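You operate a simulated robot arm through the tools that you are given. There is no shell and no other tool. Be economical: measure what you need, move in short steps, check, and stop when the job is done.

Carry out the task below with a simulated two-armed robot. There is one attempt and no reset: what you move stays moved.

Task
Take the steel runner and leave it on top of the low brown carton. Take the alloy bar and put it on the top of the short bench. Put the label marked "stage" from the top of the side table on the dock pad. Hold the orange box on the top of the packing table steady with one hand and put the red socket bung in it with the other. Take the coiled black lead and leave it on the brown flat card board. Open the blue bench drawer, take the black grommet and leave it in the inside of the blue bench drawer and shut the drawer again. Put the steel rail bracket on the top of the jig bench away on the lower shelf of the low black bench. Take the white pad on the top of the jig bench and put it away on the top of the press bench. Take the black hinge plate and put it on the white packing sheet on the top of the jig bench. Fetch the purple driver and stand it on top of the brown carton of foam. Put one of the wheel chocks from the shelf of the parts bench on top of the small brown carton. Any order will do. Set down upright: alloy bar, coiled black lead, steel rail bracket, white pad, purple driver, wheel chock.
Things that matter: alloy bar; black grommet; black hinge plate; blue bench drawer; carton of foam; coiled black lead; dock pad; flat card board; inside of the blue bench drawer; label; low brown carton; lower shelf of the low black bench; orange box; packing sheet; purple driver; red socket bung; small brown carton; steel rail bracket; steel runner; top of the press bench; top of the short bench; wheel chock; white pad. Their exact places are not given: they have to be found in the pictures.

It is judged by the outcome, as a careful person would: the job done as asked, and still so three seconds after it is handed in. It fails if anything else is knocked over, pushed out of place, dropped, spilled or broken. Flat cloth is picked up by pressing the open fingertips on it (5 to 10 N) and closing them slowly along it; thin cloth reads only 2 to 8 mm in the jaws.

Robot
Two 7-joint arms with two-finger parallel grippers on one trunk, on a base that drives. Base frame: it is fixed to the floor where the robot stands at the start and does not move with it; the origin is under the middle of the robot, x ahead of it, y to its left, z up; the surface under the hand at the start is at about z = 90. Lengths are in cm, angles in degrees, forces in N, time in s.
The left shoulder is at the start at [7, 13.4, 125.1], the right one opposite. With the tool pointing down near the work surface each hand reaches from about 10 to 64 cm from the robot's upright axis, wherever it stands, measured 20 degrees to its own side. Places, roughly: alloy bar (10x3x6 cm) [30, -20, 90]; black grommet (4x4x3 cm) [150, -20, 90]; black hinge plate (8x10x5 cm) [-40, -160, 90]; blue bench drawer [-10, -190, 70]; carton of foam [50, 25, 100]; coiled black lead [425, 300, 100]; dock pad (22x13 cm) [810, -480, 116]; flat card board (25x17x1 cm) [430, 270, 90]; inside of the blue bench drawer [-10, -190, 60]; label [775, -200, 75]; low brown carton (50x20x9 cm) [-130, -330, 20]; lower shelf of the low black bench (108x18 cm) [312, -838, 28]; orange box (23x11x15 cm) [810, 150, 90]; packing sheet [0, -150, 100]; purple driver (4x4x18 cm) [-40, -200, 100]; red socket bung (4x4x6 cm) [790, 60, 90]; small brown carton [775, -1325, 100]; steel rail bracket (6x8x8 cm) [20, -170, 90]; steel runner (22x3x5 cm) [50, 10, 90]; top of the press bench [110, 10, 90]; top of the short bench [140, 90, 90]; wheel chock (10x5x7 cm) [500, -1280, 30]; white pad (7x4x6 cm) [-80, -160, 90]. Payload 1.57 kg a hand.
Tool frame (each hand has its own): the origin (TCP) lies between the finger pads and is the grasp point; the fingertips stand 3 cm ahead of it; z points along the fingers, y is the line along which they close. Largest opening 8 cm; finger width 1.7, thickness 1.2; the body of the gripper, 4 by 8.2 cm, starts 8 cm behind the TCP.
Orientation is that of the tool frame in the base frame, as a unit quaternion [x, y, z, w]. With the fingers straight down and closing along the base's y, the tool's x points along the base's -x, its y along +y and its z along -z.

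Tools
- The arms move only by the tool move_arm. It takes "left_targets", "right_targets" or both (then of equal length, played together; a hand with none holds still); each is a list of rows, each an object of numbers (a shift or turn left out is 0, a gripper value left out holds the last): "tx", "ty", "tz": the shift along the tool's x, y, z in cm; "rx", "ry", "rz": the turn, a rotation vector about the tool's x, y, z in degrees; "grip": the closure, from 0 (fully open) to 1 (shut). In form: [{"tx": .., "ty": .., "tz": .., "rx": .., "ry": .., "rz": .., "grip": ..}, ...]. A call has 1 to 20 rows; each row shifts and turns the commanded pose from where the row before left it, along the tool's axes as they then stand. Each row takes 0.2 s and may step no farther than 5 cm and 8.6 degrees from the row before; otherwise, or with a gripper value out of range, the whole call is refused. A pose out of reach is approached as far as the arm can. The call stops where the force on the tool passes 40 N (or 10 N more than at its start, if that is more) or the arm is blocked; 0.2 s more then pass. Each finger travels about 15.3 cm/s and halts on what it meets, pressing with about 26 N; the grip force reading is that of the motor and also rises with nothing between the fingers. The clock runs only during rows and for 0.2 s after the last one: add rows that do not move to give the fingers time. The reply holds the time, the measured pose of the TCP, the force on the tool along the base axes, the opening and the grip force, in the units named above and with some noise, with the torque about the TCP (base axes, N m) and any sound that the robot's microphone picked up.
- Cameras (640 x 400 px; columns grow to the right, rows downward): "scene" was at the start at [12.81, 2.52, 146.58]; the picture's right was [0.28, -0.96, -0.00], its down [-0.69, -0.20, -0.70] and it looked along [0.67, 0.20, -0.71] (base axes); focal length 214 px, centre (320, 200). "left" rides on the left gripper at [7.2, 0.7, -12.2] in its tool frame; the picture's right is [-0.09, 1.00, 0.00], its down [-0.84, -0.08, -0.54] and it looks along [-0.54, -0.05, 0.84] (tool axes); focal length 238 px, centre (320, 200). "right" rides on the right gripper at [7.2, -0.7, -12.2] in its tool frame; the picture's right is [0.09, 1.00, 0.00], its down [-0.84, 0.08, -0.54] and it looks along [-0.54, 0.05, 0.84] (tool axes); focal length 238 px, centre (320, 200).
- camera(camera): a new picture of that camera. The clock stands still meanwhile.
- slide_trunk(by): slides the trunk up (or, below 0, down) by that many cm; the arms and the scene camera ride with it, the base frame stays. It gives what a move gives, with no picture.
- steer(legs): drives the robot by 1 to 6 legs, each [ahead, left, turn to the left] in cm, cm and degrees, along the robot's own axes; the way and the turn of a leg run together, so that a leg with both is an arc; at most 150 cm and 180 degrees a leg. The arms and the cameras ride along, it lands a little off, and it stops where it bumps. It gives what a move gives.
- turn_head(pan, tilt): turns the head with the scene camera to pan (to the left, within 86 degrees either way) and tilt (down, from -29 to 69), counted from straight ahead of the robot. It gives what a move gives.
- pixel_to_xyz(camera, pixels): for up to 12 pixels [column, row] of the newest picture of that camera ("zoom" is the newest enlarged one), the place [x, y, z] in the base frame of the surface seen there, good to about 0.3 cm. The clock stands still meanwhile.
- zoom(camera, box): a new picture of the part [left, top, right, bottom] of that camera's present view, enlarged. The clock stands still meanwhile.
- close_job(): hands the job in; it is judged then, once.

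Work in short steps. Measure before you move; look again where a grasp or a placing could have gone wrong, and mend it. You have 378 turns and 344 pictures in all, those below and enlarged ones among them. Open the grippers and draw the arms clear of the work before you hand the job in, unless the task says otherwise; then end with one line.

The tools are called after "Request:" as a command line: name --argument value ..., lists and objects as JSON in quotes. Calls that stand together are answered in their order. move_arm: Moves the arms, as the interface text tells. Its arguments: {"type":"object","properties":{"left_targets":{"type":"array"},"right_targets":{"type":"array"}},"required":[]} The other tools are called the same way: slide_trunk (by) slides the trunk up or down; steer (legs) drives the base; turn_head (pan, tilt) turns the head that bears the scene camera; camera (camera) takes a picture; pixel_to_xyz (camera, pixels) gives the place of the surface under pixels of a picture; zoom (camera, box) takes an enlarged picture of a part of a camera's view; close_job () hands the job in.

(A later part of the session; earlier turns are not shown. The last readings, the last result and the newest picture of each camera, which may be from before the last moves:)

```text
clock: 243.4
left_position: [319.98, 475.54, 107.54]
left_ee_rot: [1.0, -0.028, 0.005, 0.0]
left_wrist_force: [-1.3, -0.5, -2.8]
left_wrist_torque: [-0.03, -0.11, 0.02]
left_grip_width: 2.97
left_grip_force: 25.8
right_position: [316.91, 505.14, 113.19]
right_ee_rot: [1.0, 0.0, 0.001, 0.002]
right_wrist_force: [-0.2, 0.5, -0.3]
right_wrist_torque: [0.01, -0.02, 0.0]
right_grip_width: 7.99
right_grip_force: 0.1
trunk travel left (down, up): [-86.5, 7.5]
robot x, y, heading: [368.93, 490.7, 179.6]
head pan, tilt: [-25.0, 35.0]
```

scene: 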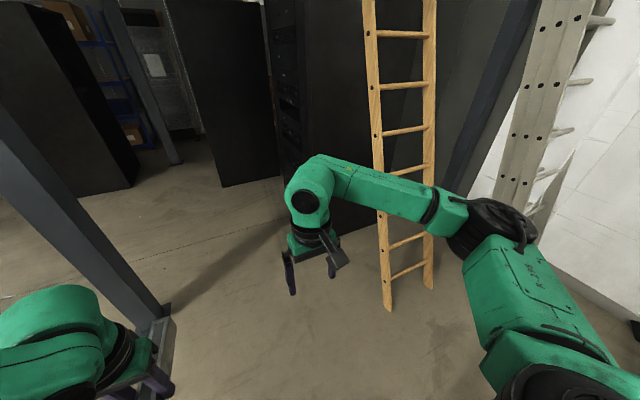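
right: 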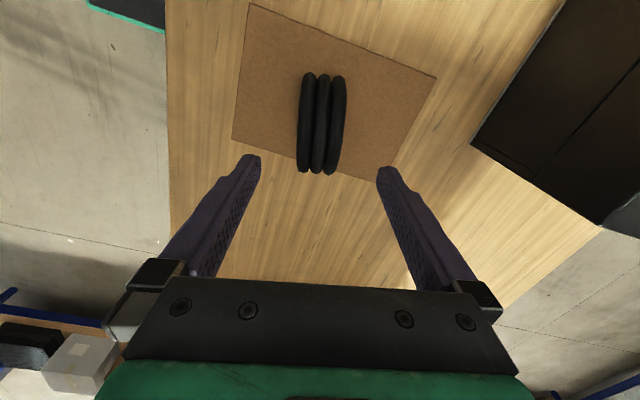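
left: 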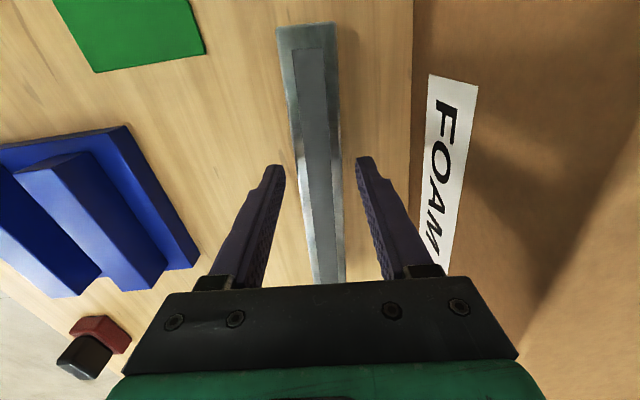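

I reverse 158 cm east, then sidestep south to clear the bin.

Request:
steer --legs '[[-80, 0, 0.4], [-78, 0, 0]]'

```text
clock: 251.5
left_position: [478.59, 475.04, 107.62]
left_ee_rot: [1.0, -0.021, 0.002, 0.0]
left_wrist_force: [-0.6, -0.2, -3.0]
left_wrist_torque: [-0.04, -0.02, -0.04]
left_grip_width: 2.98
left_grip_force: 25.7
right_position: [475.25, 504.63, 113.25]
right_ee_rot: [1.0, 0.006, 0.002, 0.002]
right_wrist_force: [-0.1, -0.4, -0.3]
right_wrist_torque: [-0.02, -0.02, 0.03]
right_grip_width: 8.01
right_grip_force: 0.0
trunk travel left (down, up): [-86.5, 7.5]
robot x, y, heading: [527.38, 490.92, -180.0]
head pan, tilt: [-25.0, 35.0]
```

Next I sidestep south, back away, and turn to face east toward the packing table.

Request:
steer --legs '[[0, 60, 0], [-22, 0, 0], [0, 120, 0], [-30, 0, 0], [0, 0, -180]]'

Request:
turn_head --pan -25 --tilt 22

Request:
camera --camera "scene"

```text
clock: 270.9
left_position: [628.4, 326.58, 107.66]
left_ee_rot: [0.016, 1.0, 0.0, -0.003]
left_wrist_force: [0.1, 0.2, -3.4]
left_wrist_torque: [0.05, 0.04, 0.03]
left_grip_width: 2.98
left_grip_force: 26.1
right_position: [631.98, 297.1, 113.35]
right_ee_rot: [-0.01, 1.0, 0.002, -0.001]
right_wrist_force: [-0.1, 0.0, 0.3]
right_wrist_torque: [0.0, -0.01, 0.01]
right_grip_width: 7.99
right_grip_force: 0.1
trunk travel left (down, up): [-86.5, 7.5]
robot x, y, heading: [580.23, 310.03, 0.9]
head pan, tilt: [-25.0, 35.0]
```

```text
clock: 271.6
left_position: [628.45, 326.51, 107.72]
left_ee_rot: [0.016, 1.0, 0.0, -0.003]
left_wrist_force: [-0.6, 0.1, -3.2]
left_wrist_torque: [0.01, 0.05, 0.03]
left_grip_width: 2.98
left_grip_force: 25.8
right_position: [631.99, 297.15, 113.38]
right_ee_rot: [-0.011, 1.0, 0.003, -0.001]
right_wrist_force: [-0.1, 0.6, -0.1]
right_wrist_torque: [-0.04, -0.02, 0.01]
right_grip_width: 8.01
right_grip_force: 0.1
trunk travel left (down, up): [-86.5, 7.5]
robot x, y, heading: [580.35, 310.41, 0.9]
head pan, tilt: [-25.0, 22.0]
```

```text
294 pictures are left
```

scene: 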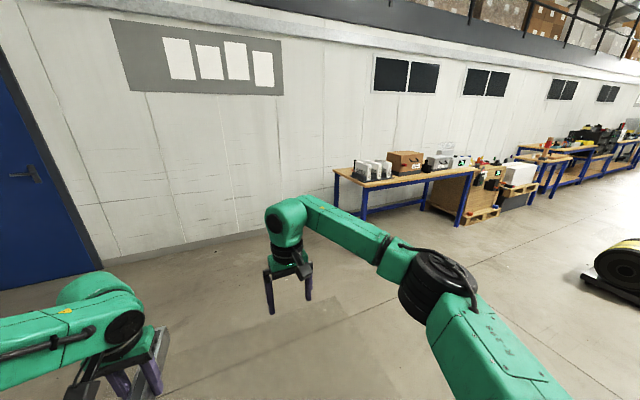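

The packing table is at (400,170). I measure it.

Request:
pixel_to_xyz --camera "scene" --pixels '[[362, 188], [470, 170], [336, 170], [405, 160], [375, 170], [438, 162], [462, 222], [490, 210]]'

Request:
zoom --camera "scene" --box '[320, 130, 500, 230]'

```text
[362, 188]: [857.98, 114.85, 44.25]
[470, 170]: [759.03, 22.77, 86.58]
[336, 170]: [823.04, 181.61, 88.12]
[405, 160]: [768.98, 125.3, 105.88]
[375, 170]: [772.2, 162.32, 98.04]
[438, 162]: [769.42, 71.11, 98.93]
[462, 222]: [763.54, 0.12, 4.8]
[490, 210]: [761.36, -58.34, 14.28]
```

```text
3.56 times, centred on (410, 180) of scene
```

zoom: 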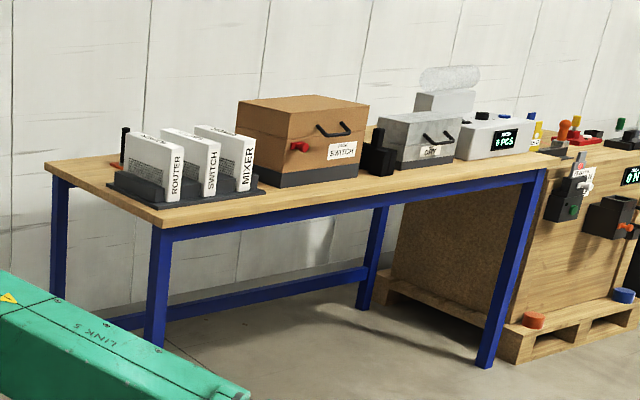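

I drive over to about (690,110), facing the table, and look.

Request:
steer --legs '[[55, -100, -0.9], [55, -100, 0]]'

Request:
turn_head --pan 0 --tilt 30

Request:
camera --camera "scene"

```text
clock: 282.9
left_position: [738.25, 125.63, 107.7]
left_ee_rot: [0.026, 1.0, 0.0, -0.002]
left_wrist_force: [0.1, 0.5, -2.8]
left_wrist_torque: [0.03, 0.06, 0.01]
left_grip_width: 2.95
left_grip_force: 26.1
right_position: [741.28, 96.14, 113.35]
right_ee_rot: [0.0, 1.0, 0.001, -0.001]
right_wrist_force: [-1.3, -0.8, -0.1]
right_wrist_torque: [-0.01, 0.0, 0.0]
right_grip_width: 7.99
right_grip_force: 0.1
trunk travel left (down, up): [-86.5, 7.5]
robot x, y, heading: [689.69, 109.99, -0.6]
head pan, tilt: [-25.0, 22.0]
```

```text
clock: 283.7
left_position: [738.27, 125.6, 107.75]
left_ee_rot: [0.027, 1.0, -0.001, -0.002]
left_wrist_force: [0.5, 0.8, -4.0]
left_wrist_torque: [0.02, 0.06, -0.03]
left_grip_width: 2.98
left_grip_force: 26.2
right_position: [741.26, 95.86, 113.33]
right_ee_rot: [0.0, 1.0, 0.002, -0.001]
right_wrist_force: [0.2, 0.0, -0.2]
right_wrist_torque: [-0.02, -0.01, -0.01]
right_grip_width: 8.01
right_grip_force: 0.0
trunk travel left (down, up): [-86.5, 7.5]
robot x, y, heading: [689.84, 110.25, -0.4]
head pan, tilt: [0.0, 30.0]
```

```text
292 pictures are left
```

scene: 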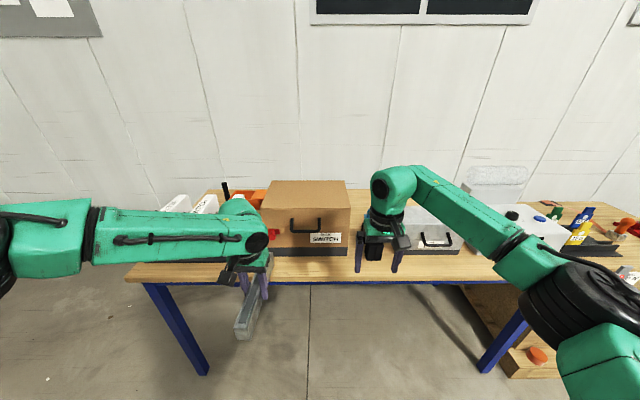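

An orange thing sits behind at (245,195). I zoom in there and on the right part.

Request:
zoom --camera "scene" --box '[150, 160, 370, 290]'

Request:
zoom --camera "scene" --box '[350, 160, 640, 340]'

Request:
pixel_to_xyz --camera "scene" --pixels '[[245, 195], [230, 200], [262, 192], [310, 185], [276, 236], [540, 355], [622, 225], [420, 255], [140, 278], [240, 193]]'

```text
2.91 times, centred on (260, 225) of scene
```

zoom: 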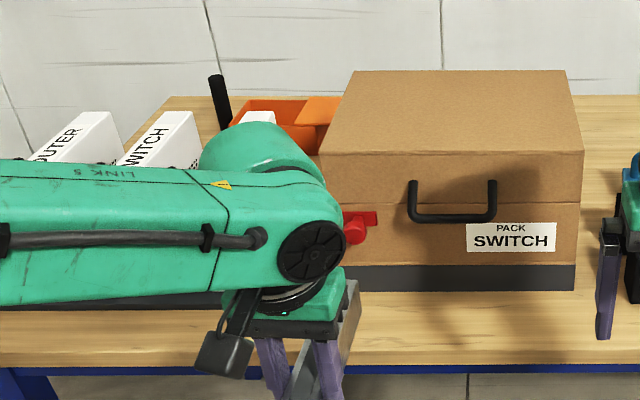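

```text
2.21 times, centred on (495, 250) of scene
```

zoom: 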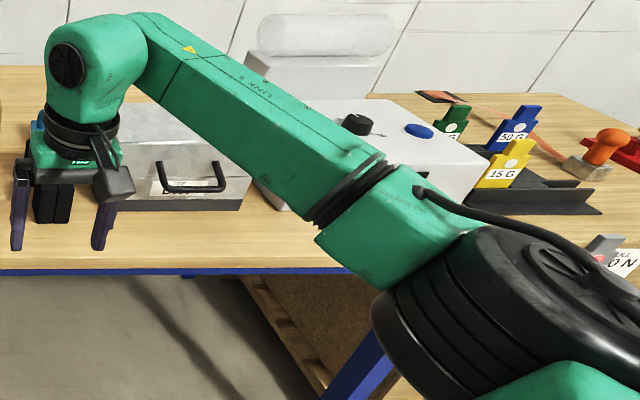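

```text
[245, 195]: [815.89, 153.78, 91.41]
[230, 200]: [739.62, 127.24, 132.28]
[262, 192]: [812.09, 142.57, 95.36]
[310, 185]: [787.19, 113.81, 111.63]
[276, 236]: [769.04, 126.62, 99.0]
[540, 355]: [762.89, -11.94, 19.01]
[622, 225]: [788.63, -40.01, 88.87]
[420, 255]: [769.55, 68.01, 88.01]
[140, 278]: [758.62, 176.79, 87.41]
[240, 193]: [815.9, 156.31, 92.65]
```

The orange box lies behind the "PACK SWITCH" box near (812,150). I'll park the runner on the table's front strip to free the left hand: first raise the trunk, turn the left hand 90 degrees, and close in.

Request:
slide_trunk --by 6

Request:
move_arm --left_targets '[{"tx": 3, "rz": 8.5}, {"tx": 3, "rz": 8.5}, {"tx": 3, "rz": 8.5}, {"tx": -1, "rz": 8.5}, {"ty": -0.5, "rz": 8.5}, {"rz": 8.5}, {"rz": 8.5}, {"rz": 8.5}, {"rz": 8.5}, {"rz": 8.5}, {"rz": 2}]' --right_targets '[{"tx": 4}, {"tx": 4}, {"tx": 4}, {"ty": -3}, {"ty": -3}, {}, {}, {}, {}, {}, {}]'

Request:
camera --camera "scene"

```text
clock: 284.7
left_position: [738.22, 125.53, 113.63]
left_ee_rot: [0.026, 1.0, 0.001, -0.003]
left_wrist_force: [-0.5, 0.2, -3.8]
left_wrist_torque: [-0.02, 0.05, 0.0]
left_grip_width: 3.01
left_grip_force: 26.1
right_position: [741.33, 95.99, 119.36]
right_ee_rot: [0.0, 1.0, 0.004, -0.001]
right_wrist_force: [-0.1, 0.4, -0.7]
right_wrist_torque: [-0.02, 0.05, -0.01]
right_grip_width: 8.01
right_grip_force: 0.1
trunk travel left (down, up): [-92.5, 1.5]
robot x, y, heading: [689.86, 109.79, -0.0]
head pan, tilt: [0.0, 30.0]
```

```text
clock: 287.1
left_position: [730.12, 126.35, 113.81]
left_ee_rot: [0.708, 0.706, -0.002, -0.002]
left_wrist_force: [-0.8, 0.4, -3.0]
left_wrist_torque: [0.05, 0.0, 0.01]
left_grip_width: 2.98
left_grip_force: 25.9
right_position: [729.31, 89.98, 119.27]
right_ee_rot: [0.0, 1.0, 0.003, -0.001]
right_wrist_force: [-0.1, 0.3, 0.7]
right_wrist_torque: [0.0, 0.0, 0.04]
right_grip_width: 8.03
right_grip_force: 0.0
trunk travel left (down, up): [-92.5, 1.5]
robot x, y, heading: [689.56, 110.07, -0.3]
head pan, tilt: [0.0, 30.0]
```

```text
289 pictures are left
```

scene: 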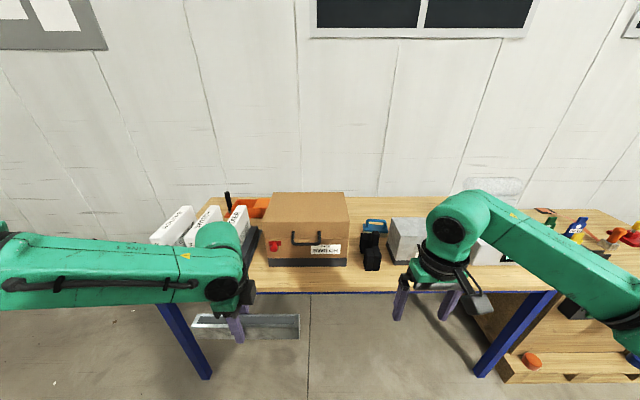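

The runner is now along y. I drive so it's over the front strip around (763,104).

Request:
steer --legs '[[33, -22, 0.3]]'

Request:
turn_head --pan 5 --tilt 55

Request:
camera --camera "scene"

```text
clock: 289.6
left_position: [762.62, 104.54, 113.79]
left_ee_rot: [0.706, 0.708, 0.0, -0.001]
left_wrist_force: [-0.4, 0.7, -4.3]
left_wrist_torque: [0.03, -0.01, 0.0]
left_grip_width: 2.98
left_grip_force: 25.8
right_position: [762.06, 68.03, 119.45]
right_ee_rot: [-0.002, 1.0, 0.002, 0.0]
right_wrist_force: [-0.2, 0.1, -0.3]
right_wrist_torque: [0.02, 0.0, 0.01]
right_grip_width: 8.02
right_grip_force: 0.1
trunk travel left (down, up): [-92.5, 1.5]
robot x, y, heading: [722.54, 88.05, -0.1]
head pan, tilt: [0.0, 30.0]
```

```text
clock: 290.5
left_position: [762.9, 104.28, 113.78]
left_ee_rot: [0.705, 0.709, -0.001, -0.003]
left_wrist_force: [0.6, -1.1, -2.9]
left_wrist_torque: [0.04, 0.0, -0.05]
left_grip_width: 3.0
left_grip_force: 26.3
right_position: [762.34, 67.9, 119.13]
right_ee_rot: [-0.002, 1.0, 0.003, -0.001]
right_wrist_force: [-0.5, -0.2, -0.3]
right_wrist_torque: [0.03, 0.05, 0.02]
right_grip_width: 8.01
right_grip_force: 0.0
trunk travel left (down, up): [-92.5, 1.5]
robot x, y, heading: [722.52, 87.61, -0.3]
head pan, tilt: [5.0, 55.0]
```

```text
288 pictures are left
```

scene: 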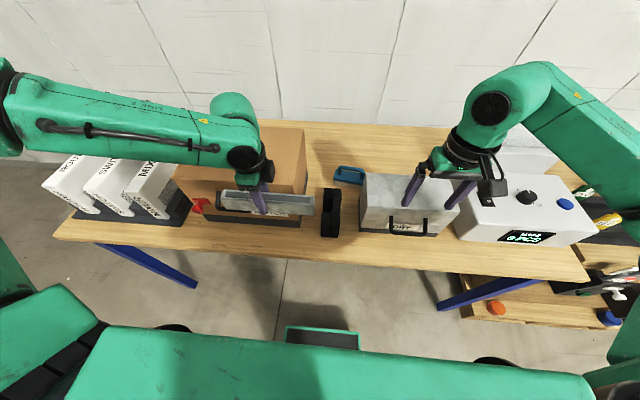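

I measure the strip, and look through the right hand camera behind the grey case for the bung.

Request:
pixel_to_xyz --camera "scene" --pixels '[[250, 222], [280, 227], [275, 258], [320, 258], [323, 234], [332, 190], [365, 228], [400, 180], [195, 208], [205, 200], [348, 175], [240, 150]]'

Request:
camera --camera "right"

Request:
camera --camera "left"

```text
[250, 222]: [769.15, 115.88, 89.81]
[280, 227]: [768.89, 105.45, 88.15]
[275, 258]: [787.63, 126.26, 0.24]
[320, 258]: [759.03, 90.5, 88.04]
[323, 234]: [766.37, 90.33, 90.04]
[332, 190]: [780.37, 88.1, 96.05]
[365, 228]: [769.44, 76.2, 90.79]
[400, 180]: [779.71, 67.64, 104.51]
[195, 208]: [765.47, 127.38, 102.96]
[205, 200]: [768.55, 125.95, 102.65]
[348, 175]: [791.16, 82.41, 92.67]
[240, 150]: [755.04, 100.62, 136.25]
```

```text
287 pictures are left
```

right: 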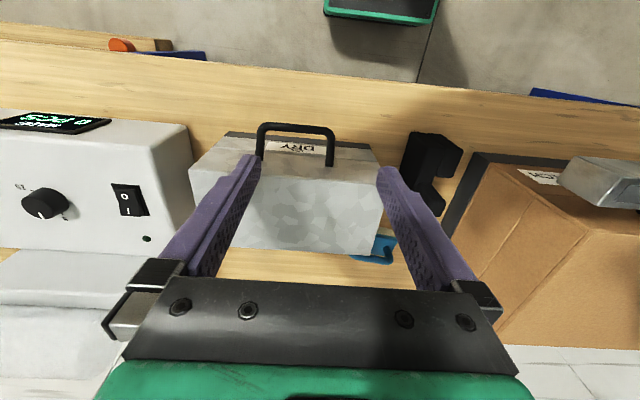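

```text
286 pictures are left
```

left: 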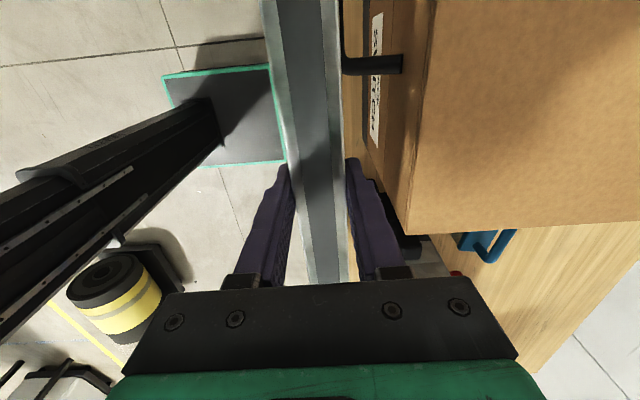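

I measure the pack box handle in the left picture to keep the hand clear, and the red speck at (456,273).

Request:
pixel_to_xyz --camera "left" --pixels '[[348, 65], [395, 65], [372, 72], [395, 50], [385, 20], [457, 273], [480, 240], [415, 225], [375, 190]]'

Request:
zoom --camera "left" --box '[380, 200, 560, 300]'

```text
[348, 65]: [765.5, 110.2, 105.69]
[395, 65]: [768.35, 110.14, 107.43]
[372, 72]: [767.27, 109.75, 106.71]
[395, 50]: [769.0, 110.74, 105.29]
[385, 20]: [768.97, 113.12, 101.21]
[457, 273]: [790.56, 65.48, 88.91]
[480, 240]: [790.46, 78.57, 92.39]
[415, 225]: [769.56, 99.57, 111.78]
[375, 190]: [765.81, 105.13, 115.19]
```

```text
3.56 times, centred on (470, 250) of left
```

zoom: 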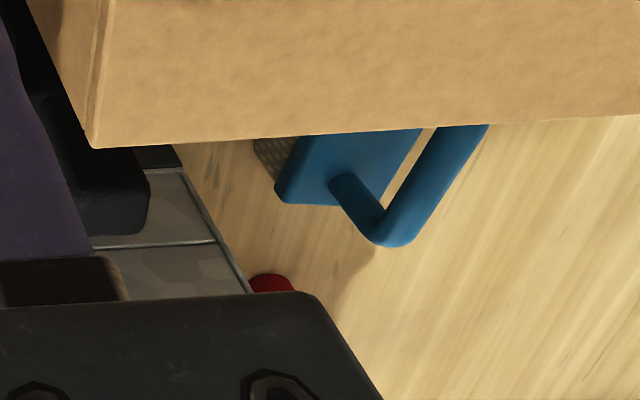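

The bung is the red thing at (790.5,65.5), behind the grey case. I lower the runner onto the strip at (762.5,101).

Request:
move_arm --left_targets '[{"tx": -3.2, "ty": -0.4}, {"tz": 4.9}, {"tz": 4.9}, {"tz": 4.9}, {"tz": 4.5}, {"tz": 1.8}, {}]'

```text
clock: 292.1
left_position: [760.36, 104.33, 97.32]
left_ee_rot: [0.705, 0.709, -0.001, -0.002]
left_wrist_force: [-0.5, 0.1, -3.5]
left_wrist_torque: [0.05, -0.01, -0.01]
left_grip_width: 2.97
left_grip_force: 25.5
left hand out of reach, approached as far as the arm can: row 4, 5, 6
right_position: [762.45, 67.92, 119.26]
right_ee_rot: [-0.001, 1.0, 0.002, -0.001]
right_wrist_force: [0.2, -0.1, 0.0]
right_wrist_torque: [-0.03, -0.04, 0.02]
right_grip_width: 8.0
right_grip_force: 0.0
trunk travel left (down, up): [-92.5, 1.5]
robot x, y, heading: [722.55, 87.85, -0.0]
head pan, tilt: [5.0, 55.0]
```

I lower the trunk 4 cm and correct the position.

Request:
slide_trunk --by -4

Request:
move_arm --left_targets '[{"ty": 2.2, "tx": -3}, {}]'

```text
clock: 292.9
left_position: [760.23, 104.52, 93.33]
left_ee_rot: [0.706, 0.708, -0.002, -0.002]
left_wrist_force: [0.2, -0.1, -3.8]
left_wrist_torque: [0.03, -0.05, -0.03]
left_grip_width: 3.0
left_grip_force: 26.2
right_position: [762.29, 67.92, 115.24]
right_ee_rot: [-0.001, 1.0, 0.003, -0.001]
right_wrist_force: [-0.1, -0.6, 0.7]
right_wrist_torque: [0.01, 0.03, -0.01]
right_grip_width: 8.0
right_grip_force: 0.0
trunk travel left (down, up): [-88.5, 5.5]
robot x, y, heading: [722.4, 88.03, -0.3]
head pan, tilt: [5.0, 55.0]
```

```text
clock: 293.5
left_position: [761.51, 102.89, 95.13]
left_ee_rot: [0.706, 0.708, -0.002, -0.003]
left_wrist_force: [-0.3, -0.3, -3.8]
left_wrist_torque: [0.05, 0.0, 0.03]
left_grip_width: 2.98
left_grip_force: 26.4
left hand out of reach, approached as far as the arm can: row 1
right_position: [762.31, 67.86, 115.27]
right_ee_rot: [-0.002, 1.0, 0.003, -0.001]
right_wrist_force: [0.3, -0.8, -0.2]
right_wrist_torque: [-0.02, -0.01, -0.05]
right_grip_width: 8.0
right_grip_force: 0.0
trunk travel left (down, up): [-88.5, 5.5]
robot x, y, heading: [722.8, 87.75, -0.2]
head pan, tilt: [5.0, 55.0]
```

Further down with the trunk by 3 cm.

Request:
slide_trunk --by -3

Request:
move_arm --left_targets '[{"ty": 1.2, "tx": -1.5}, {}]'

```text
clock: 294.3
left_position: [761.49, 102.96, 92.08]
left_ee_rot: [0.705, 0.709, -0.001, -0.002]
left_wrist_force: [-0.4, -0.7, -3.0]
left_wrist_torque: [0.07, -0.01, 0.03]
left_grip_width: 2.99
left_grip_force: 26.3
right_position: [762.31, 67.9, 112.25]
right_ee_rot: [-0.002, 1.0, 0.002, 0.0]
right_wrist_force: [0.4, 0.0, -0.1]
right_wrist_torque: [-0.02, 0.01, 0.01]
right_grip_width: 7.98
right_grip_force: 0.1
trunk travel left (down, up): [-85.5, 8.5]
robot x, y, heading: [722.68, 87.89, -0.1]
head pan, tilt: [5.0, 55.0]
```

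```text
clock: 294.9
left_position: [762.15, 102.33, 93.03]
left_ee_rot: [0.705, 0.709, -0.002, -0.001]
left_wrist_force: [-6.4, 3.8, -3.1]
left_wrist_torque: [-0.38, -0.77, 0.62]
left_grip_width: 2.98
left_grip_force: 25.9
left hand out of reach, approached as far as the arm can: row 1
right_position: [762.07, 67.98, 112.28]
right_ee_rot: [-0.003, 1.0, 0.002, 0.0]
right_wrist_force: [1.0, 0.0, 0.4]
right_wrist_torque: [-0.02, 0.02, 0.01]
right_grip_width: 8.0
right_grip_force: 0.1
trunk travel left (down, up): [-85.5, 8.5]
robot x, y, heading: [722.31, 87.81, -0.1]
head pan, tilt: [5.0, 55.0]
```

A sideways force appeared; I look before going on.

Request:
move_arm --left_targets '[{"ty": -0.8, "tx": 1}, {}]'

Request:
camera --camera "scene"

Request:
camera --camera "left"

```text
clock: 295.5
left_position: [761.56, 103.14, 93.0]
left_ee_rot: [0.706, 0.708, -0.001, -0.001]
left_wrist_force: [0.0, 0.0, -3.2]
left_wrist_torque: [0.04, -0.02, 0.0]
left_grip_width: 2.97
left_grip_force: 26.1
right_position: [762.31, 67.92, 112.3]
right_ee_rot: [-0.001, 1.0, 0.003, -0.001]
right_wrist_force: [-0.3, -0.1, 0.0]
right_wrist_torque: [0.0, 0.01, 0.01]
right_grip_width: 7.99
right_grip_force: 0.0
trunk travel left (down, up): [-85.5, 8.5]
robot x, y, heading: [722.54, 87.91, 0.2]
head pan, tilt: [5.0, 55.0]
```

```text
284 pictures are left
```

scene: 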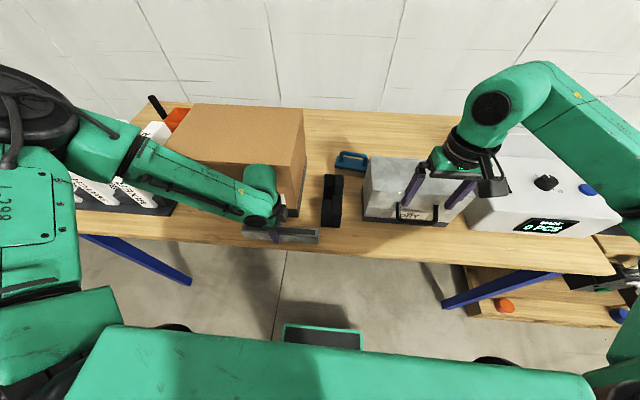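

```text
283 pictures are left
```

left: 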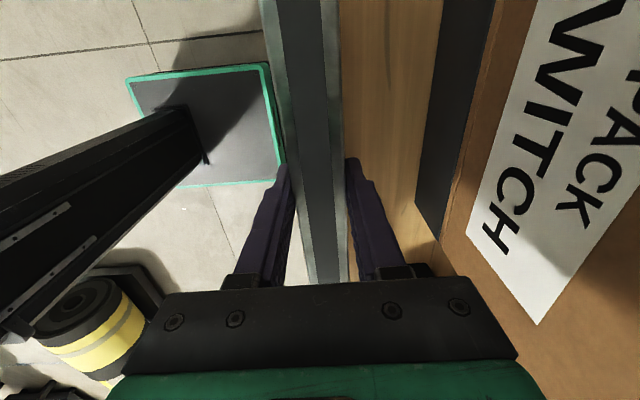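

Force is gone after backing off. The runner is fully over the strip; I lower with the trunk 1.3 cm.

Request:
slide_trunk --by -1.2

Request:
pixel_to_xyz --camera "scene" --pixels '[[330, 226], [335, 185], [290, 249], [160, 130], [150, 100], [175, 118], [370, 225]]'

```text
clock: 296.1
left_position: [761.45, 103.14, 91.84]
left_ee_rot: [0.705, 0.709, -0.001, -0.003]
left_wrist_force: [-0.4, 0.6, -4.5]
left_wrist_torque: [0.03, -0.02, 0.01]
left_grip_width: 2.97
left_grip_force: 25.5
right_position: [762.35, 67.89, 110.97]
right_ee_rot: [-0.002, 1.0, 0.002, -0.001]
right_wrist_force: [0.5, -0.2, 0.3]
right_wrist_torque: [0.03, 0.05, -0.03]
right_grip_width: 8.0
right_grip_force: 0.0
trunk travel left (down, up): [-84.3, 9.7]
robot x, y, heading: [722.77, 88.16, -0.1]
head pan, tilt: [5.0, 55.0]
```

```text
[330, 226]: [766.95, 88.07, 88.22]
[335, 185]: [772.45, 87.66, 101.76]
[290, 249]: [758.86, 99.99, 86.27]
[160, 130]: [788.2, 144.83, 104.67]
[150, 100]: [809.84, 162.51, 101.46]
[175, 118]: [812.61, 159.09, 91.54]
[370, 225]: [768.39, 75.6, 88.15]
```

Request:
slide_trunk --by -0.4

```text
clock: 296.6
left_position: [761.48, 103.22, 91.55]
left_ee_rot: [0.706, 0.708, 0.0, 0.001]
left_wrist_force: [0.6, 2.5, 19.1]
left_wrist_torque: [-0.32, 0.05, 0.0]
left_grip_width: 2.98
left_grip_force: 26.1
right_position: [762.06, 67.82, 110.75]
right_ee_rot: [-0.002, 1.0, 0.003, 0.0]
right_wrist_force: [0.0, 0.1, -0.6]
right_wrist_torque: [0.0, 0.01, 0.0]
right_grip_width: 7.99
right_grip_force: 0.1
trunk travel left (down, up): [-83.9, 10.1]
robot x, y, heading: [722.56, 87.68, -0.1]
head pan, tilt: [5.0, 55.0]
```

Contact. I open the left hand a little and rise straight up with the trunk first.

Request:
move_arm --left_targets '[{"grip": 0.45}, {"grip": 0.45}, {"tz": -2}, {"tz": -3}, {"tz": -4}, {"tz": -4.9}, {"tz": -4.9}]'

Request:
slide_trunk --by 10

Request:
camera --camera "scene"

```text
clock: 298.2
left_position: [761.26, 103.14, 110.37]
left_ee_rot: [0.706, 0.708, -0.002, -0.003]
left_wrist_force: [0.1, -0.4, -0.1]
left_wrist_torque: [-0.04, -0.05, 0.0]
left_grip_width: 4.4
left_grip_force: 0.0
right_position: [762.24, 67.77, 110.66]
right_ee_rot: [-0.002, 1.0, 0.003, 0.0]
right_wrist_force: [0.4, -0.5, 0.6]
right_wrist_torque: [-0.01, 0.0, 0.01]
right_grip_width: 7.99
right_grip_force: 0.0
trunk travel left (down, up): [-83.9, 10.1]
robot x, y, heading: [722.71, 87.71, -0.3]
head pan, tilt: [5.0, 55.0]
```

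```text
clock: 299.6
left_position: [761.52, 103.2, 120.3]
left_ee_rot: [0.706, 0.708, -0.002, -0.001]
left_wrist_force: [0.0, -0.2, -0.7]
left_wrist_torque: [-0.01, 0.01, -0.02]
left_grip_width: 4.39
left_grip_force: 0.1
right_position: [762.25, 67.82, 120.62]
right_ee_rot: [-0.002, 1.0, 0.004, -0.001]
right_wrist_force: [0.3, 0.5, 1.0]
right_wrist_torque: [0.03, 0.02, 0.02]
right_grip_width: 8.01
right_grip_force: 0.1
trunk travel left (down, up): [-93.9, 0.1]
robot x, y, heading: [722.61, 87.78, 0.1]
head pan, tilt: [5.0, 55.0]
```

```text
282 pictures are left
```

scene: 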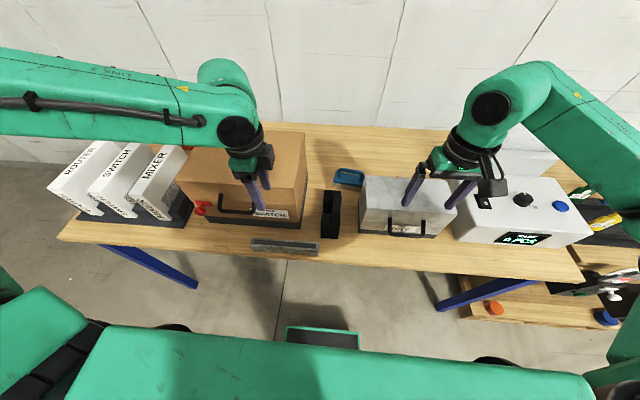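

The runner is parked. I straighten the left hand, then edge ahead 15 cm (base goes under the table) and view from the hands.

Request:
move_arm --left_targets '[{"rz": -8.5}, {"rz": -8.5}, {"rz": -8.5}, {"rz": -8.5}, {"rz": -8.5}, {"rz": -8.5}, {"rz": -8.5}, {"rz": -8.5}, {"rz": -8.5}, {"rz": -8.5}, {"rz": -4}]'

Request:
steer --legs '[[15, 0, 0]]'

Request:
camera --camera "scene"

Request:
camera --camera "right"

Request:
camera --camera "left"

```text
clock: 301.9
left_position: [761.61, 103.35, 120.23]
left_ee_rot: [0.006, 1.0, -0.001, -0.002]
left_wrist_force: [0.8, -0.2, 0.1]
left_wrist_torque: [0.02, 0.0, 0.03]
left_grip_width: 4.35
left_grip_force: 0.1
right_position: [762.16, 67.87, 120.57]
right_ee_rot: [-0.002, 1.0, 0.003, -0.001]
right_wrist_force: [0.5, 1.0, 0.4]
right_wrist_torque: [-0.03, -0.05, 0.0]
right_grip_width: 8.0
right_grip_force: 0.0
trunk travel left (down, up): [-93.9, 0.1]
robot x, y, heading: [722.53, 88.03, -0.1]
head pan, tilt: [5.0, 55.0]
```

```text
clock: 303.3
left_position: [776.23, 103.14, 120.44]
left_ee_rot: [0.008, 1.0, 0.0, -0.001]
left_wrist_force: [-1.3, 0.5, -0.7]
left_wrist_torque: [0.01, -0.01, 0.03]
left_grip_width: 4.4
left_grip_force: 0.1
right_position: [776.9, 67.78, 120.71]
right_ee_rot: [-0.001, 1.0, 0.002, 0.0]
right_wrist_force: [0.0, 0.2, 0.0]
right_wrist_torque: [0.0, -0.03, -0.01]
right_grip_width: 7.98
right_grip_force: 0.0
trunk travel left (down, up): [-93.9, 0.1]
robot x, y, heading: [737.85, 88.1, -0.1]
head pan, tilt: [5.0, 55.0]
```

```text
281 pictures are left
```

scene: 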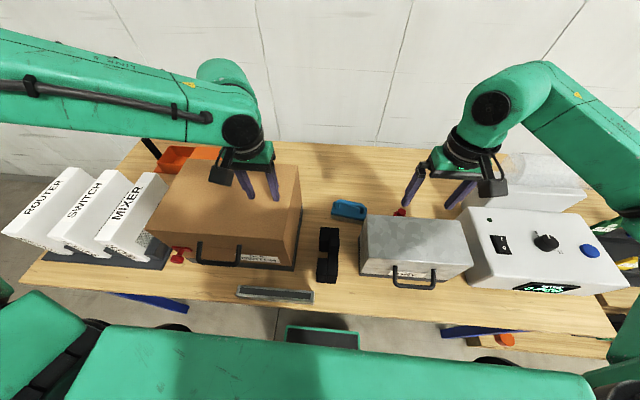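

```text
280 pictures are left
```

right: 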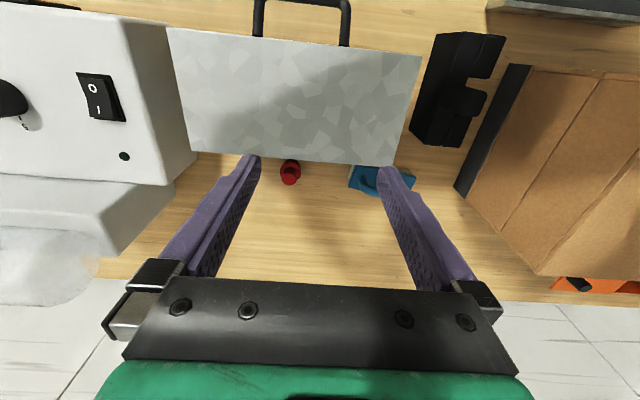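

```text
279 pictures are left
```

left: 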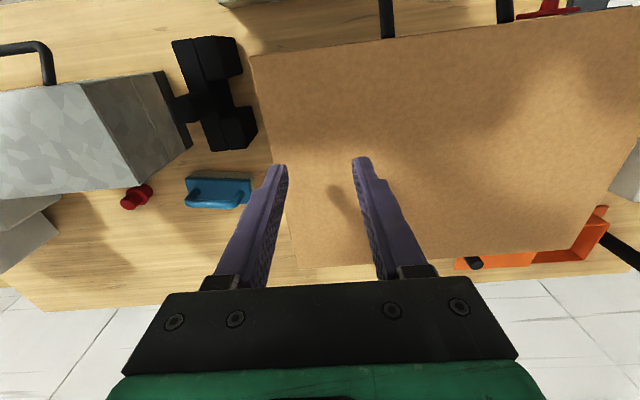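

The red bung is at (290,172) in the right picture; I zoom and measure it and the orange box.

Request:
zoom --camera "right" --box '[230, 130, 430, 255]'

Request:
pixel_to_xyz --camera "right" --pixels '[[290, 165], [290, 180], [281, 172], [299, 172], [290, 190], [280, 160], [360, 170], [400, 165], [200, 160]]'

Request:
zoom --camera "scene" --box '[130, 125, 290, 225]'

Request:
pixel_to_xyz --camera "scene" --pixels '[[175, 158], [205, 152], [165, 175], [150, 140], [190, 148], [215, 152], [168, 152], [190, 165], [340, 150]]'

```text
3.20 times, centred on (330, 192) of right
```

zoom: 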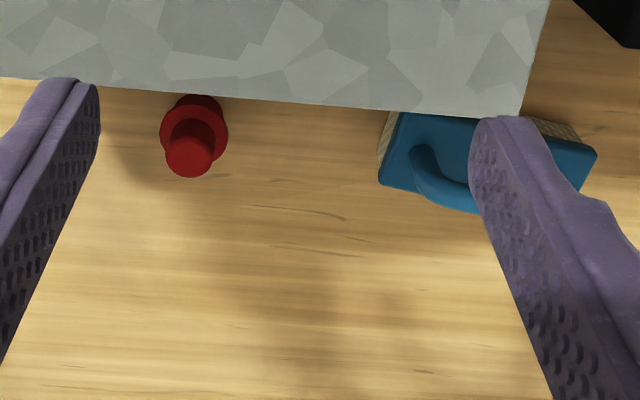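

```text
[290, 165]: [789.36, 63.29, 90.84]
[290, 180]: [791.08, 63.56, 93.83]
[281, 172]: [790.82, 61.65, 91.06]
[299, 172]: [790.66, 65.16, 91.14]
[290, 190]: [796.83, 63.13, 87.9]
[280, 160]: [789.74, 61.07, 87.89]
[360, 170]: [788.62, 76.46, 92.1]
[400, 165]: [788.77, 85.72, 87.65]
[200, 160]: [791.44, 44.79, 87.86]
```

```text
4.00 times, centred on (210, 175) of scene
```

zoom: 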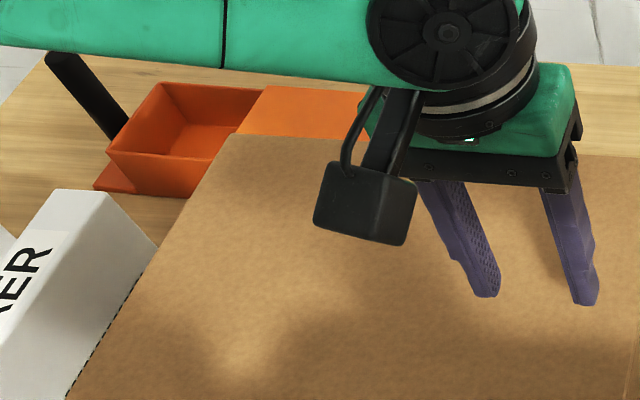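

```text
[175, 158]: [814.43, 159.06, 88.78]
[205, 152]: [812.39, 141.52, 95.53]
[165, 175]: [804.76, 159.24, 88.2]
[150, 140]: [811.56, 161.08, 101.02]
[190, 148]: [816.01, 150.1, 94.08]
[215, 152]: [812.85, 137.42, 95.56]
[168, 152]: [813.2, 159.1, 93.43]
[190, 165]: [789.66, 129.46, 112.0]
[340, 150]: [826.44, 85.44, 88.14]
```

The bung stands upright at (790.3,63.4), top z 94, close behind the grey case. I measure the case's back edge before choosing a grasp tilt.

Request:
pixel_to_xyz --camera "right" --pixels '[[270, 157], [310, 159], [230, 152], [350, 161], [250, 100], [390, 160], [165, 180], [190, 190], [110, 275]]'

Request:
pixel_to_xyz --camera "left" --pixels '[[135, 185], [128, 205], [148, 190], [122, 200], [215, 178], [230, 205], [125, 190], [30, 210]]'

Request:
zoom --camera "left" --box '[60, 130, 300, 280]'

```text
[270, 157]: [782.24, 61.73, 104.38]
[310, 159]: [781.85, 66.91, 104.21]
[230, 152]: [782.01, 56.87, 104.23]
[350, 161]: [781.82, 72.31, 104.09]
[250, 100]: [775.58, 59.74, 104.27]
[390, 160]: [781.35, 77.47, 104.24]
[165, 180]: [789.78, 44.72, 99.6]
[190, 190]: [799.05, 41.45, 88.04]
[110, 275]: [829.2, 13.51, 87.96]
```

```text
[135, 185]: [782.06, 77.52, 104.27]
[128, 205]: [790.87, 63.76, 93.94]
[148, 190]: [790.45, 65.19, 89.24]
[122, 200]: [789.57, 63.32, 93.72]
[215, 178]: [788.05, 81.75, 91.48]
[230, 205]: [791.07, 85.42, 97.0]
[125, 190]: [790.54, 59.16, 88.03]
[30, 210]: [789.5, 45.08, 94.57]
```

```text
2.67 times, centred on (180, 205) of left
```

zoom: 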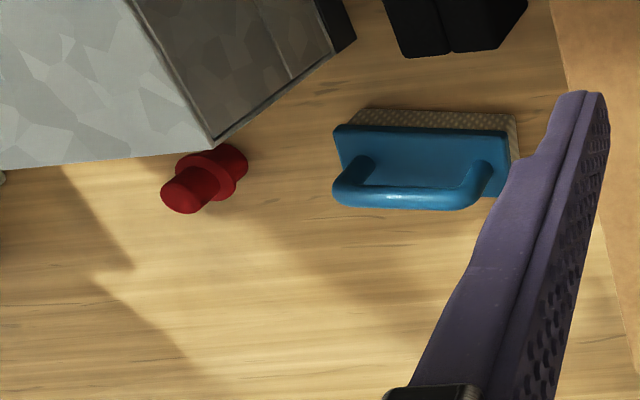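

Bung is 8 cm behind the case edge. I tilt the right hand 12 degrees (body leaning away from the case) and go above it.

Request:
move_arm --right_targets '[{"tx": -4.5, "ty": -1.5}, {"tx": -4.5, "ty": -1.5}, {"tx": -4.5, "ty": -1.4}, {"ry": 6}, {"ry": 6}, {"tx": -1, "tz": 4.8}, {"tx": -1, "tz": 4.8}, {}]'

Request:
camera --camera "right"

```text
clock: 305.1
left_position: [776.61, 103.23, 120.25]
left_ee_rot: [0.008, 1.0, -0.001, -0.001]
left_wrist_force: [-0.1, 0.8, 0.2]
left_wrist_torque: [-0.01, 0.0, 0.02]
left_grip_width: 4.39
left_grip_force: 0.0
right_position: [791.27, 63.59, 110.93]
right_ee_rot: [-0.001, 0.997, 0.003, -0.079]
right_wrist_force: [0.4, -0.3, 0.2]
right_wrist_torque: [-0.02, 0.03, 0.02]
right_grip_width: 8.01
right_grip_force: 0.0
right hand out of reach, approached as far as the arm can: row 5
trunk travel left (down, up): [-93.9, 0.1]
robot x, y, heading: [737.6, 87.93, -0.4]
head pan, tilt: [5.0, 55.0]
```

```text
275 pictures are left
```

right: 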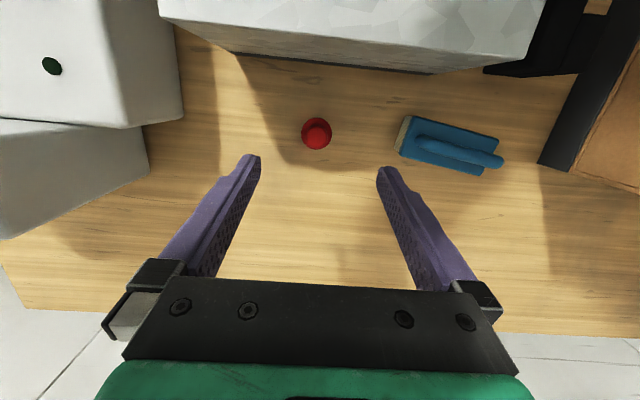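

Nicely centred, with 9 degrees tilt. I lower by the arm.

Request:
move_arm --right_targets '[{"tx": -0.6, "tz": 4.5}, {"tx": -0.6, "tz": 4.5}, {"tx": -0.6, "tz": 4.5}, {"tx": -0.5, "tz": 3.5}, {}]'

Request:
camera --camera "right"

```text
clock: 306.3
left_position: [776.63, 103.12, 120.32]
left_ee_rot: [0.008, 1.0, 0.0, -0.001]
left_wrist_force: [0.2, -0.6, 0.3]
left_wrist_torque: [-0.01, 0.0, 0.02]
left_grip_width: 4.41
left_grip_force: 0.0
right_position: [787.49, 63.62, 96.73]
right_ee_rot: [-0.002, 0.997, 0.002, -0.079]
right_wrist_force: [-0.7, 0.6, -0.1]
right_wrist_torque: [-0.01, 0.0, -0.01]
right_grip_width: 8.01
right_grip_force: 0.0
right hand out of reach, approached as far as the arm can: row 1, 2
trunk travel left (down, up): [-93.9, 0.1]
robot x, y, heading: [737.61, 87.78, -0.3]
head pan, tilt: [5.0, 55.0]
```

```text
274 pictures are left
```

right: 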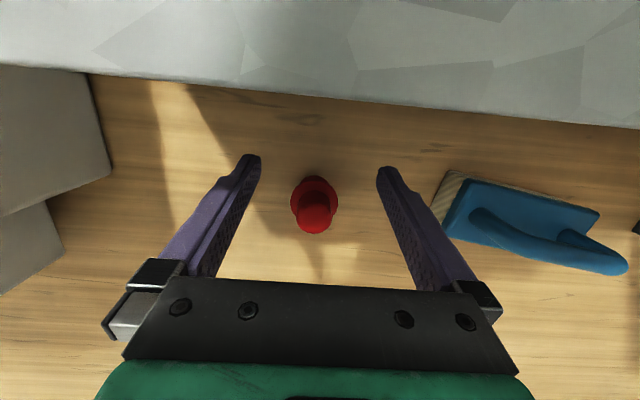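

Reach-limited at (787.5, 96.7). I raise the left hand, edge ahead 3 cm and lower the trunk 4 cm.

Request:
move_arm --left_targets '[{"tx": 4.5}, {"tx": 4.5}, {"tx": 3}]'

Request:
steer --legs '[[3, 0, 0]]'

Request:
slide_trunk --by -4

Request:
camera --camera "right"

```text
clock: 307.1
left_position: [770.06, 103.13, 120.35]
left_ee_rot: [0.008, 1.0, 0.0, -0.005]
left_wrist_force: [-0.1, 0.5, -0.2]
left_wrist_torque: [-0.03, 0.04, -0.01]
left_grip_width: 4.39
left_grip_force: 0.0
left hand out of reach, approached as far as the arm can: row 2, 3
right_position: [787.59, 63.41, 96.58]
right_ee_rot: [-0.001, 0.997, 0.003, -0.081]
right_wrist_force: [-0.1, 0.0, 0.1]
right_wrist_torque: [-0.02, 0.02, 0.04]
right_grip_width: 7.99
right_grip_force: 0.0
trunk travel left (down, up): [-93.9, 0.1]
robot x, y, heading: [737.84, 87.88, -0.1]
head pan, tilt: [5.0, 55.0]
```

```text
clock: 308.0
left_position: [772.32, 103.33, 120.5]
left_ee_rot: [0.008, 1.0, -0.001, 0.0]
left_wrist_force: [-0.8, -0.5, 1.0]
left_wrist_torque: [0.01, -0.07, 0.0]
left_grip_width: 4.42
left_grip_force: 0.0
right_position: [789.89, 63.47, 97.15]
right_ee_rot: [-0.002, 0.997, 0.003, -0.076]
right_wrist_force: [-0.8, 0.2, 0.2]
right_wrist_torque: [0.01, -0.02, 0.03]
right_grip_width: 8.0
right_grip_force: 0.1
trunk travel left (down, up): [-93.9, 0.1]
robot x, y, heading: [740.63, 87.71, -0.4]
head pan, tilt: [5.0, 55.0]
```

```text
clock: 308.8
left_position: [772.84, 103.22, 116.44]
left_ee_rot: [0.008, 1.0, -0.001, -0.003]
left_wrist_force: [-0.3, -0.6, -0.2]
left_wrist_torque: [0.0, 0.05, 0.03]
left_grip_width: 4.39
left_grip_force: 0.0
right_position: [790.39, 63.49, 92.69]
right_ee_rot: [-0.002, 0.997, 0.003, -0.079]
right_wrist_force: [-0.6, 0.2, 0.5]
right_wrist_torque: [0.01, -0.03, -0.01]
right_grip_width: 7.98
right_grip_force: 0.1
trunk travel left (down, up): [-89.9, 4.1]
robot x, y, heading: [740.53, 87.92, -0.4]
head pan, tilt: [5.0, 55.0]
```

```text
273 pictures are left
```

right: 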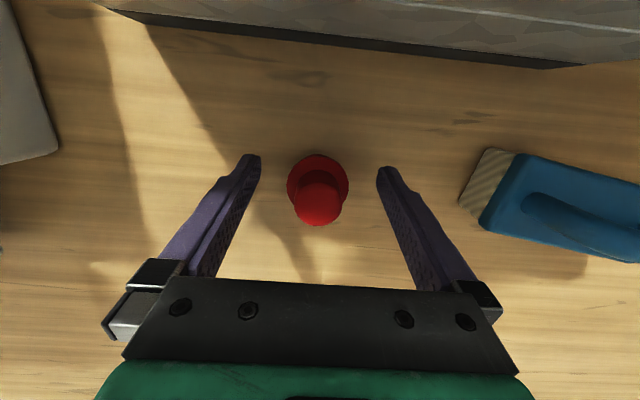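

The bung is between the fingers at (790.4,63.5,92.7). I close.

Request:
move_arm --right_targets '[{"grip": 0.4}, {"grip": 1}, {"grip": 1}, {"grip": 1}]'

Request:
slide_trunk --by 4

Request:
camera --camera "right"

```text
clock: 309.8
left_position: [772.91, 103.18, 116.36]
left_ee_rot: [0.008, 1.0, 0.0, -0.002]
left_wrist_force: [-0.2, -0.3, 0.3]
left_wrist_torque: [0.01, 0.0, 0.01]
left_grip_width: 4.4
left_grip_force: 0.1
right_position: [790.45, 63.51, 92.75]
right_ee_rot: [-0.001, 0.997, 0.002, -0.08]
right_wrist_force: [0.1, -0.1, -0.4]
right_wrist_torque: [-0.01, -0.01, -0.01]
right_grip_width: 3.15
right_grip_force: 25.9
trunk travel left (down, up): [-89.9, 4.1]
robot x, y, heading: [740.61, 87.39, -0.1]
head pan, tilt: [5.0, 55.0]
```

```text
clock: 310.6
left_position: [772.99, 103.19, 120.47]
left_ee_rot: [0.008, 1.0, 0.0, -0.003]
left_wrist_force: [-0.1, -0.3, -0.9]
left_wrist_torque: [-0.04, 0.02, 0.03]
left_grip_width: 4.37
left_grip_force: 0.1
right_position: [790.49, 63.52, 96.85]
right_ee_rot: [-0.001, 0.997, 0.003, -0.08]
right_wrist_force: [0.5, -0.1, -1.0]
right_wrist_torque: [0.01, 0.01, 0.0]
right_grip_width: 3.17
right_grip_force: 26.2
trunk travel left (down, up): [-93.9, 0.1]
robot x, y, heading: [740.0, 87.8, -0.4]
head pan, tilt: [5.0, 55.0]
```

```text
272 pictures are left
```

right: 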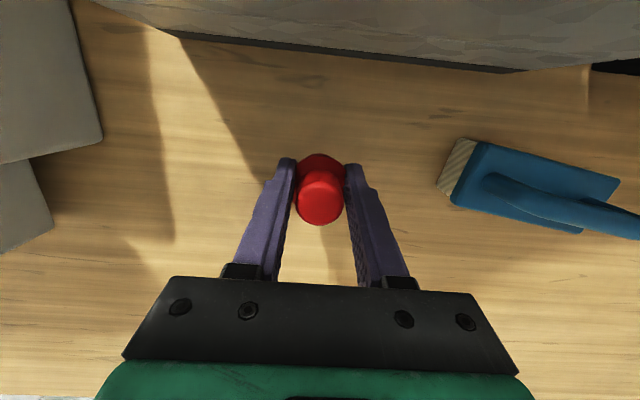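

Bung held. I lift it clear of the case, level and draw in the hand, then back out and go round to the table's north end.

Request:
move_arm --right_targets '[{"tx": 0.8, "tz": -4.7}, {"tx": 0.8, "tz": -4.7}, {"tx": 0.8, "tz": -4.7}, {"tx": 0.8, "tz": -4.7}, {"tx": 4.5}, {"tx": 4.5, "ry": -5}, {"tx": 4.5, "ry": -4.2}, {"tx": 4.5}]'

Request:
steer --legs '[[-48, 0, 0], [0, 150, 0]]'

Request:
turn_head --pan -25 --tilt 35

Request:
camera --camera "scene"

```text
clock: 312.4
left_position: [772.54, 103.35, 120.39]
left_ee_rot: [0.007, 1.0, 0.001, -0.001]
left_wrist_force: [-0.4, -0.7, -0.2]
left_wrist_torque: [0.03, -0.02, -0.02]
left_grip_width: 4.4
left_grip_force: 0.1
right_position: [771.92, 63.5, 117.6]
right_ee_rot: [-0.001, 1.0, 0.003, 0.002]
right_wrist_force: [-0.3, -0.1, 0.9]
right_wrist_torque: [0.0, -0.01, -0.01]
right_grip_width: 3.14
right_grip_force: 25.8
trunk travel left (down, up): [-93.9, 0.1]
robot x, y, heading: [740.37, 88.1, -0.4]
head pan, tilt: [5.0, 55.0]
```

```text
clock: 322.3
left_position: [725.15, 253.64, 120.22]
left_ee_rot: [0.006, 1.0, 0.0, -0.002]
left_wrist_force: [0.2, 0.5, 0.0]
left_wrist_torque: [-0.01, -0.02, -0.01]
left_grip_width: 4.43
left_grip_force: 0.0
right_position: [724.74, 213.72, 117.38]
right_ee_rot: [-0.004, 1.0, 0.003, 0.001]
right_wrist_force: [0.6, 0.2, -0.4]
right_wrist_torque: [0.01, -0.01, 0.0]
right_grip_width: 3.15
right_grip_force: 26.0
trunk travel left (down, up): [-93.9, 0.1]
robot x, y, heading: [693.01, 238.33, 0.1]
head pan, tilt: [5.0, 55.0]
```

```text
clock: 323.2
left_position: [725.2, 253.73, 120.37]
left_ee_rot: [0.007, 1.0, 0.0, -0.003]
left_wrist_force: [0.5, 0.3, 0.5]
left_wrist_torque: [-0.02, -0.01, -0.02]
left_grip_width: 4.4
left_grip_force: 0.1
right_position: [724.71, 213.8, 117.55]
right_ee_rot: [-0.003, 1.0, 0.003, 0.001]
right_wrist_force: [-0.9, 0.5, -1.7]
right_wrist_torque: [0.0, 0.0, 0.01]
right_grip_width: 3.16
right_grip_force: 25.4
trunk travel left (down, up): [-93.9, 0.1]
robot x, y, heading: [692.6, 238.28, -0.1]
head pan, tilt: [-25.0, 35.0]
```

```text
271 pictures are left
```

scene: 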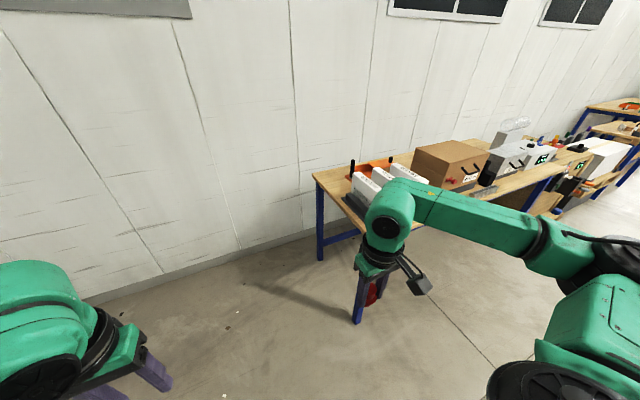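

Request:
zoom --camera "scene" --box '[300, 120, 500, 245]'

Request:
pixel_to_xyz --camera "scene" --pixels '[[314, 175], [362, 232], [352, 162], [352, 180], [365, 172], [378, 163], [390, 160], [393, 155], [345, 205], [320, 255], [240, 250]]'

```text
3.20 times, centred on (400, 182) of scene
```

zoom: 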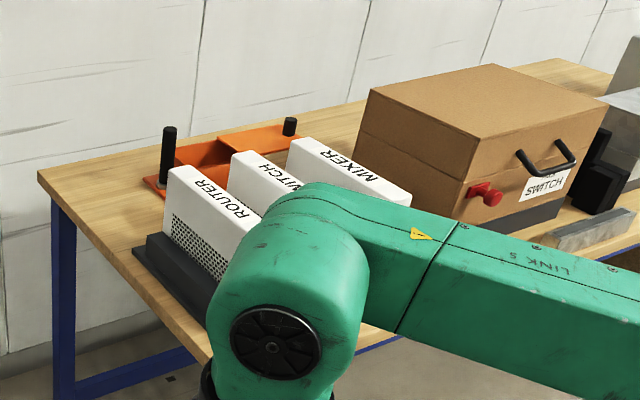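

```text
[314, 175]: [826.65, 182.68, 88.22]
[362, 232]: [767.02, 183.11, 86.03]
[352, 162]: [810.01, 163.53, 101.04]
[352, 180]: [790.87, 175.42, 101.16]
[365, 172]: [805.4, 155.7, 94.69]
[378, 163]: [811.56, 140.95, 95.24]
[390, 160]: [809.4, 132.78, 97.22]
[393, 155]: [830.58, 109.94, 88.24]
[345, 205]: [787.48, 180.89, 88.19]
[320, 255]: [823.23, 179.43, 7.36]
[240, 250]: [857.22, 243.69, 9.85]
```

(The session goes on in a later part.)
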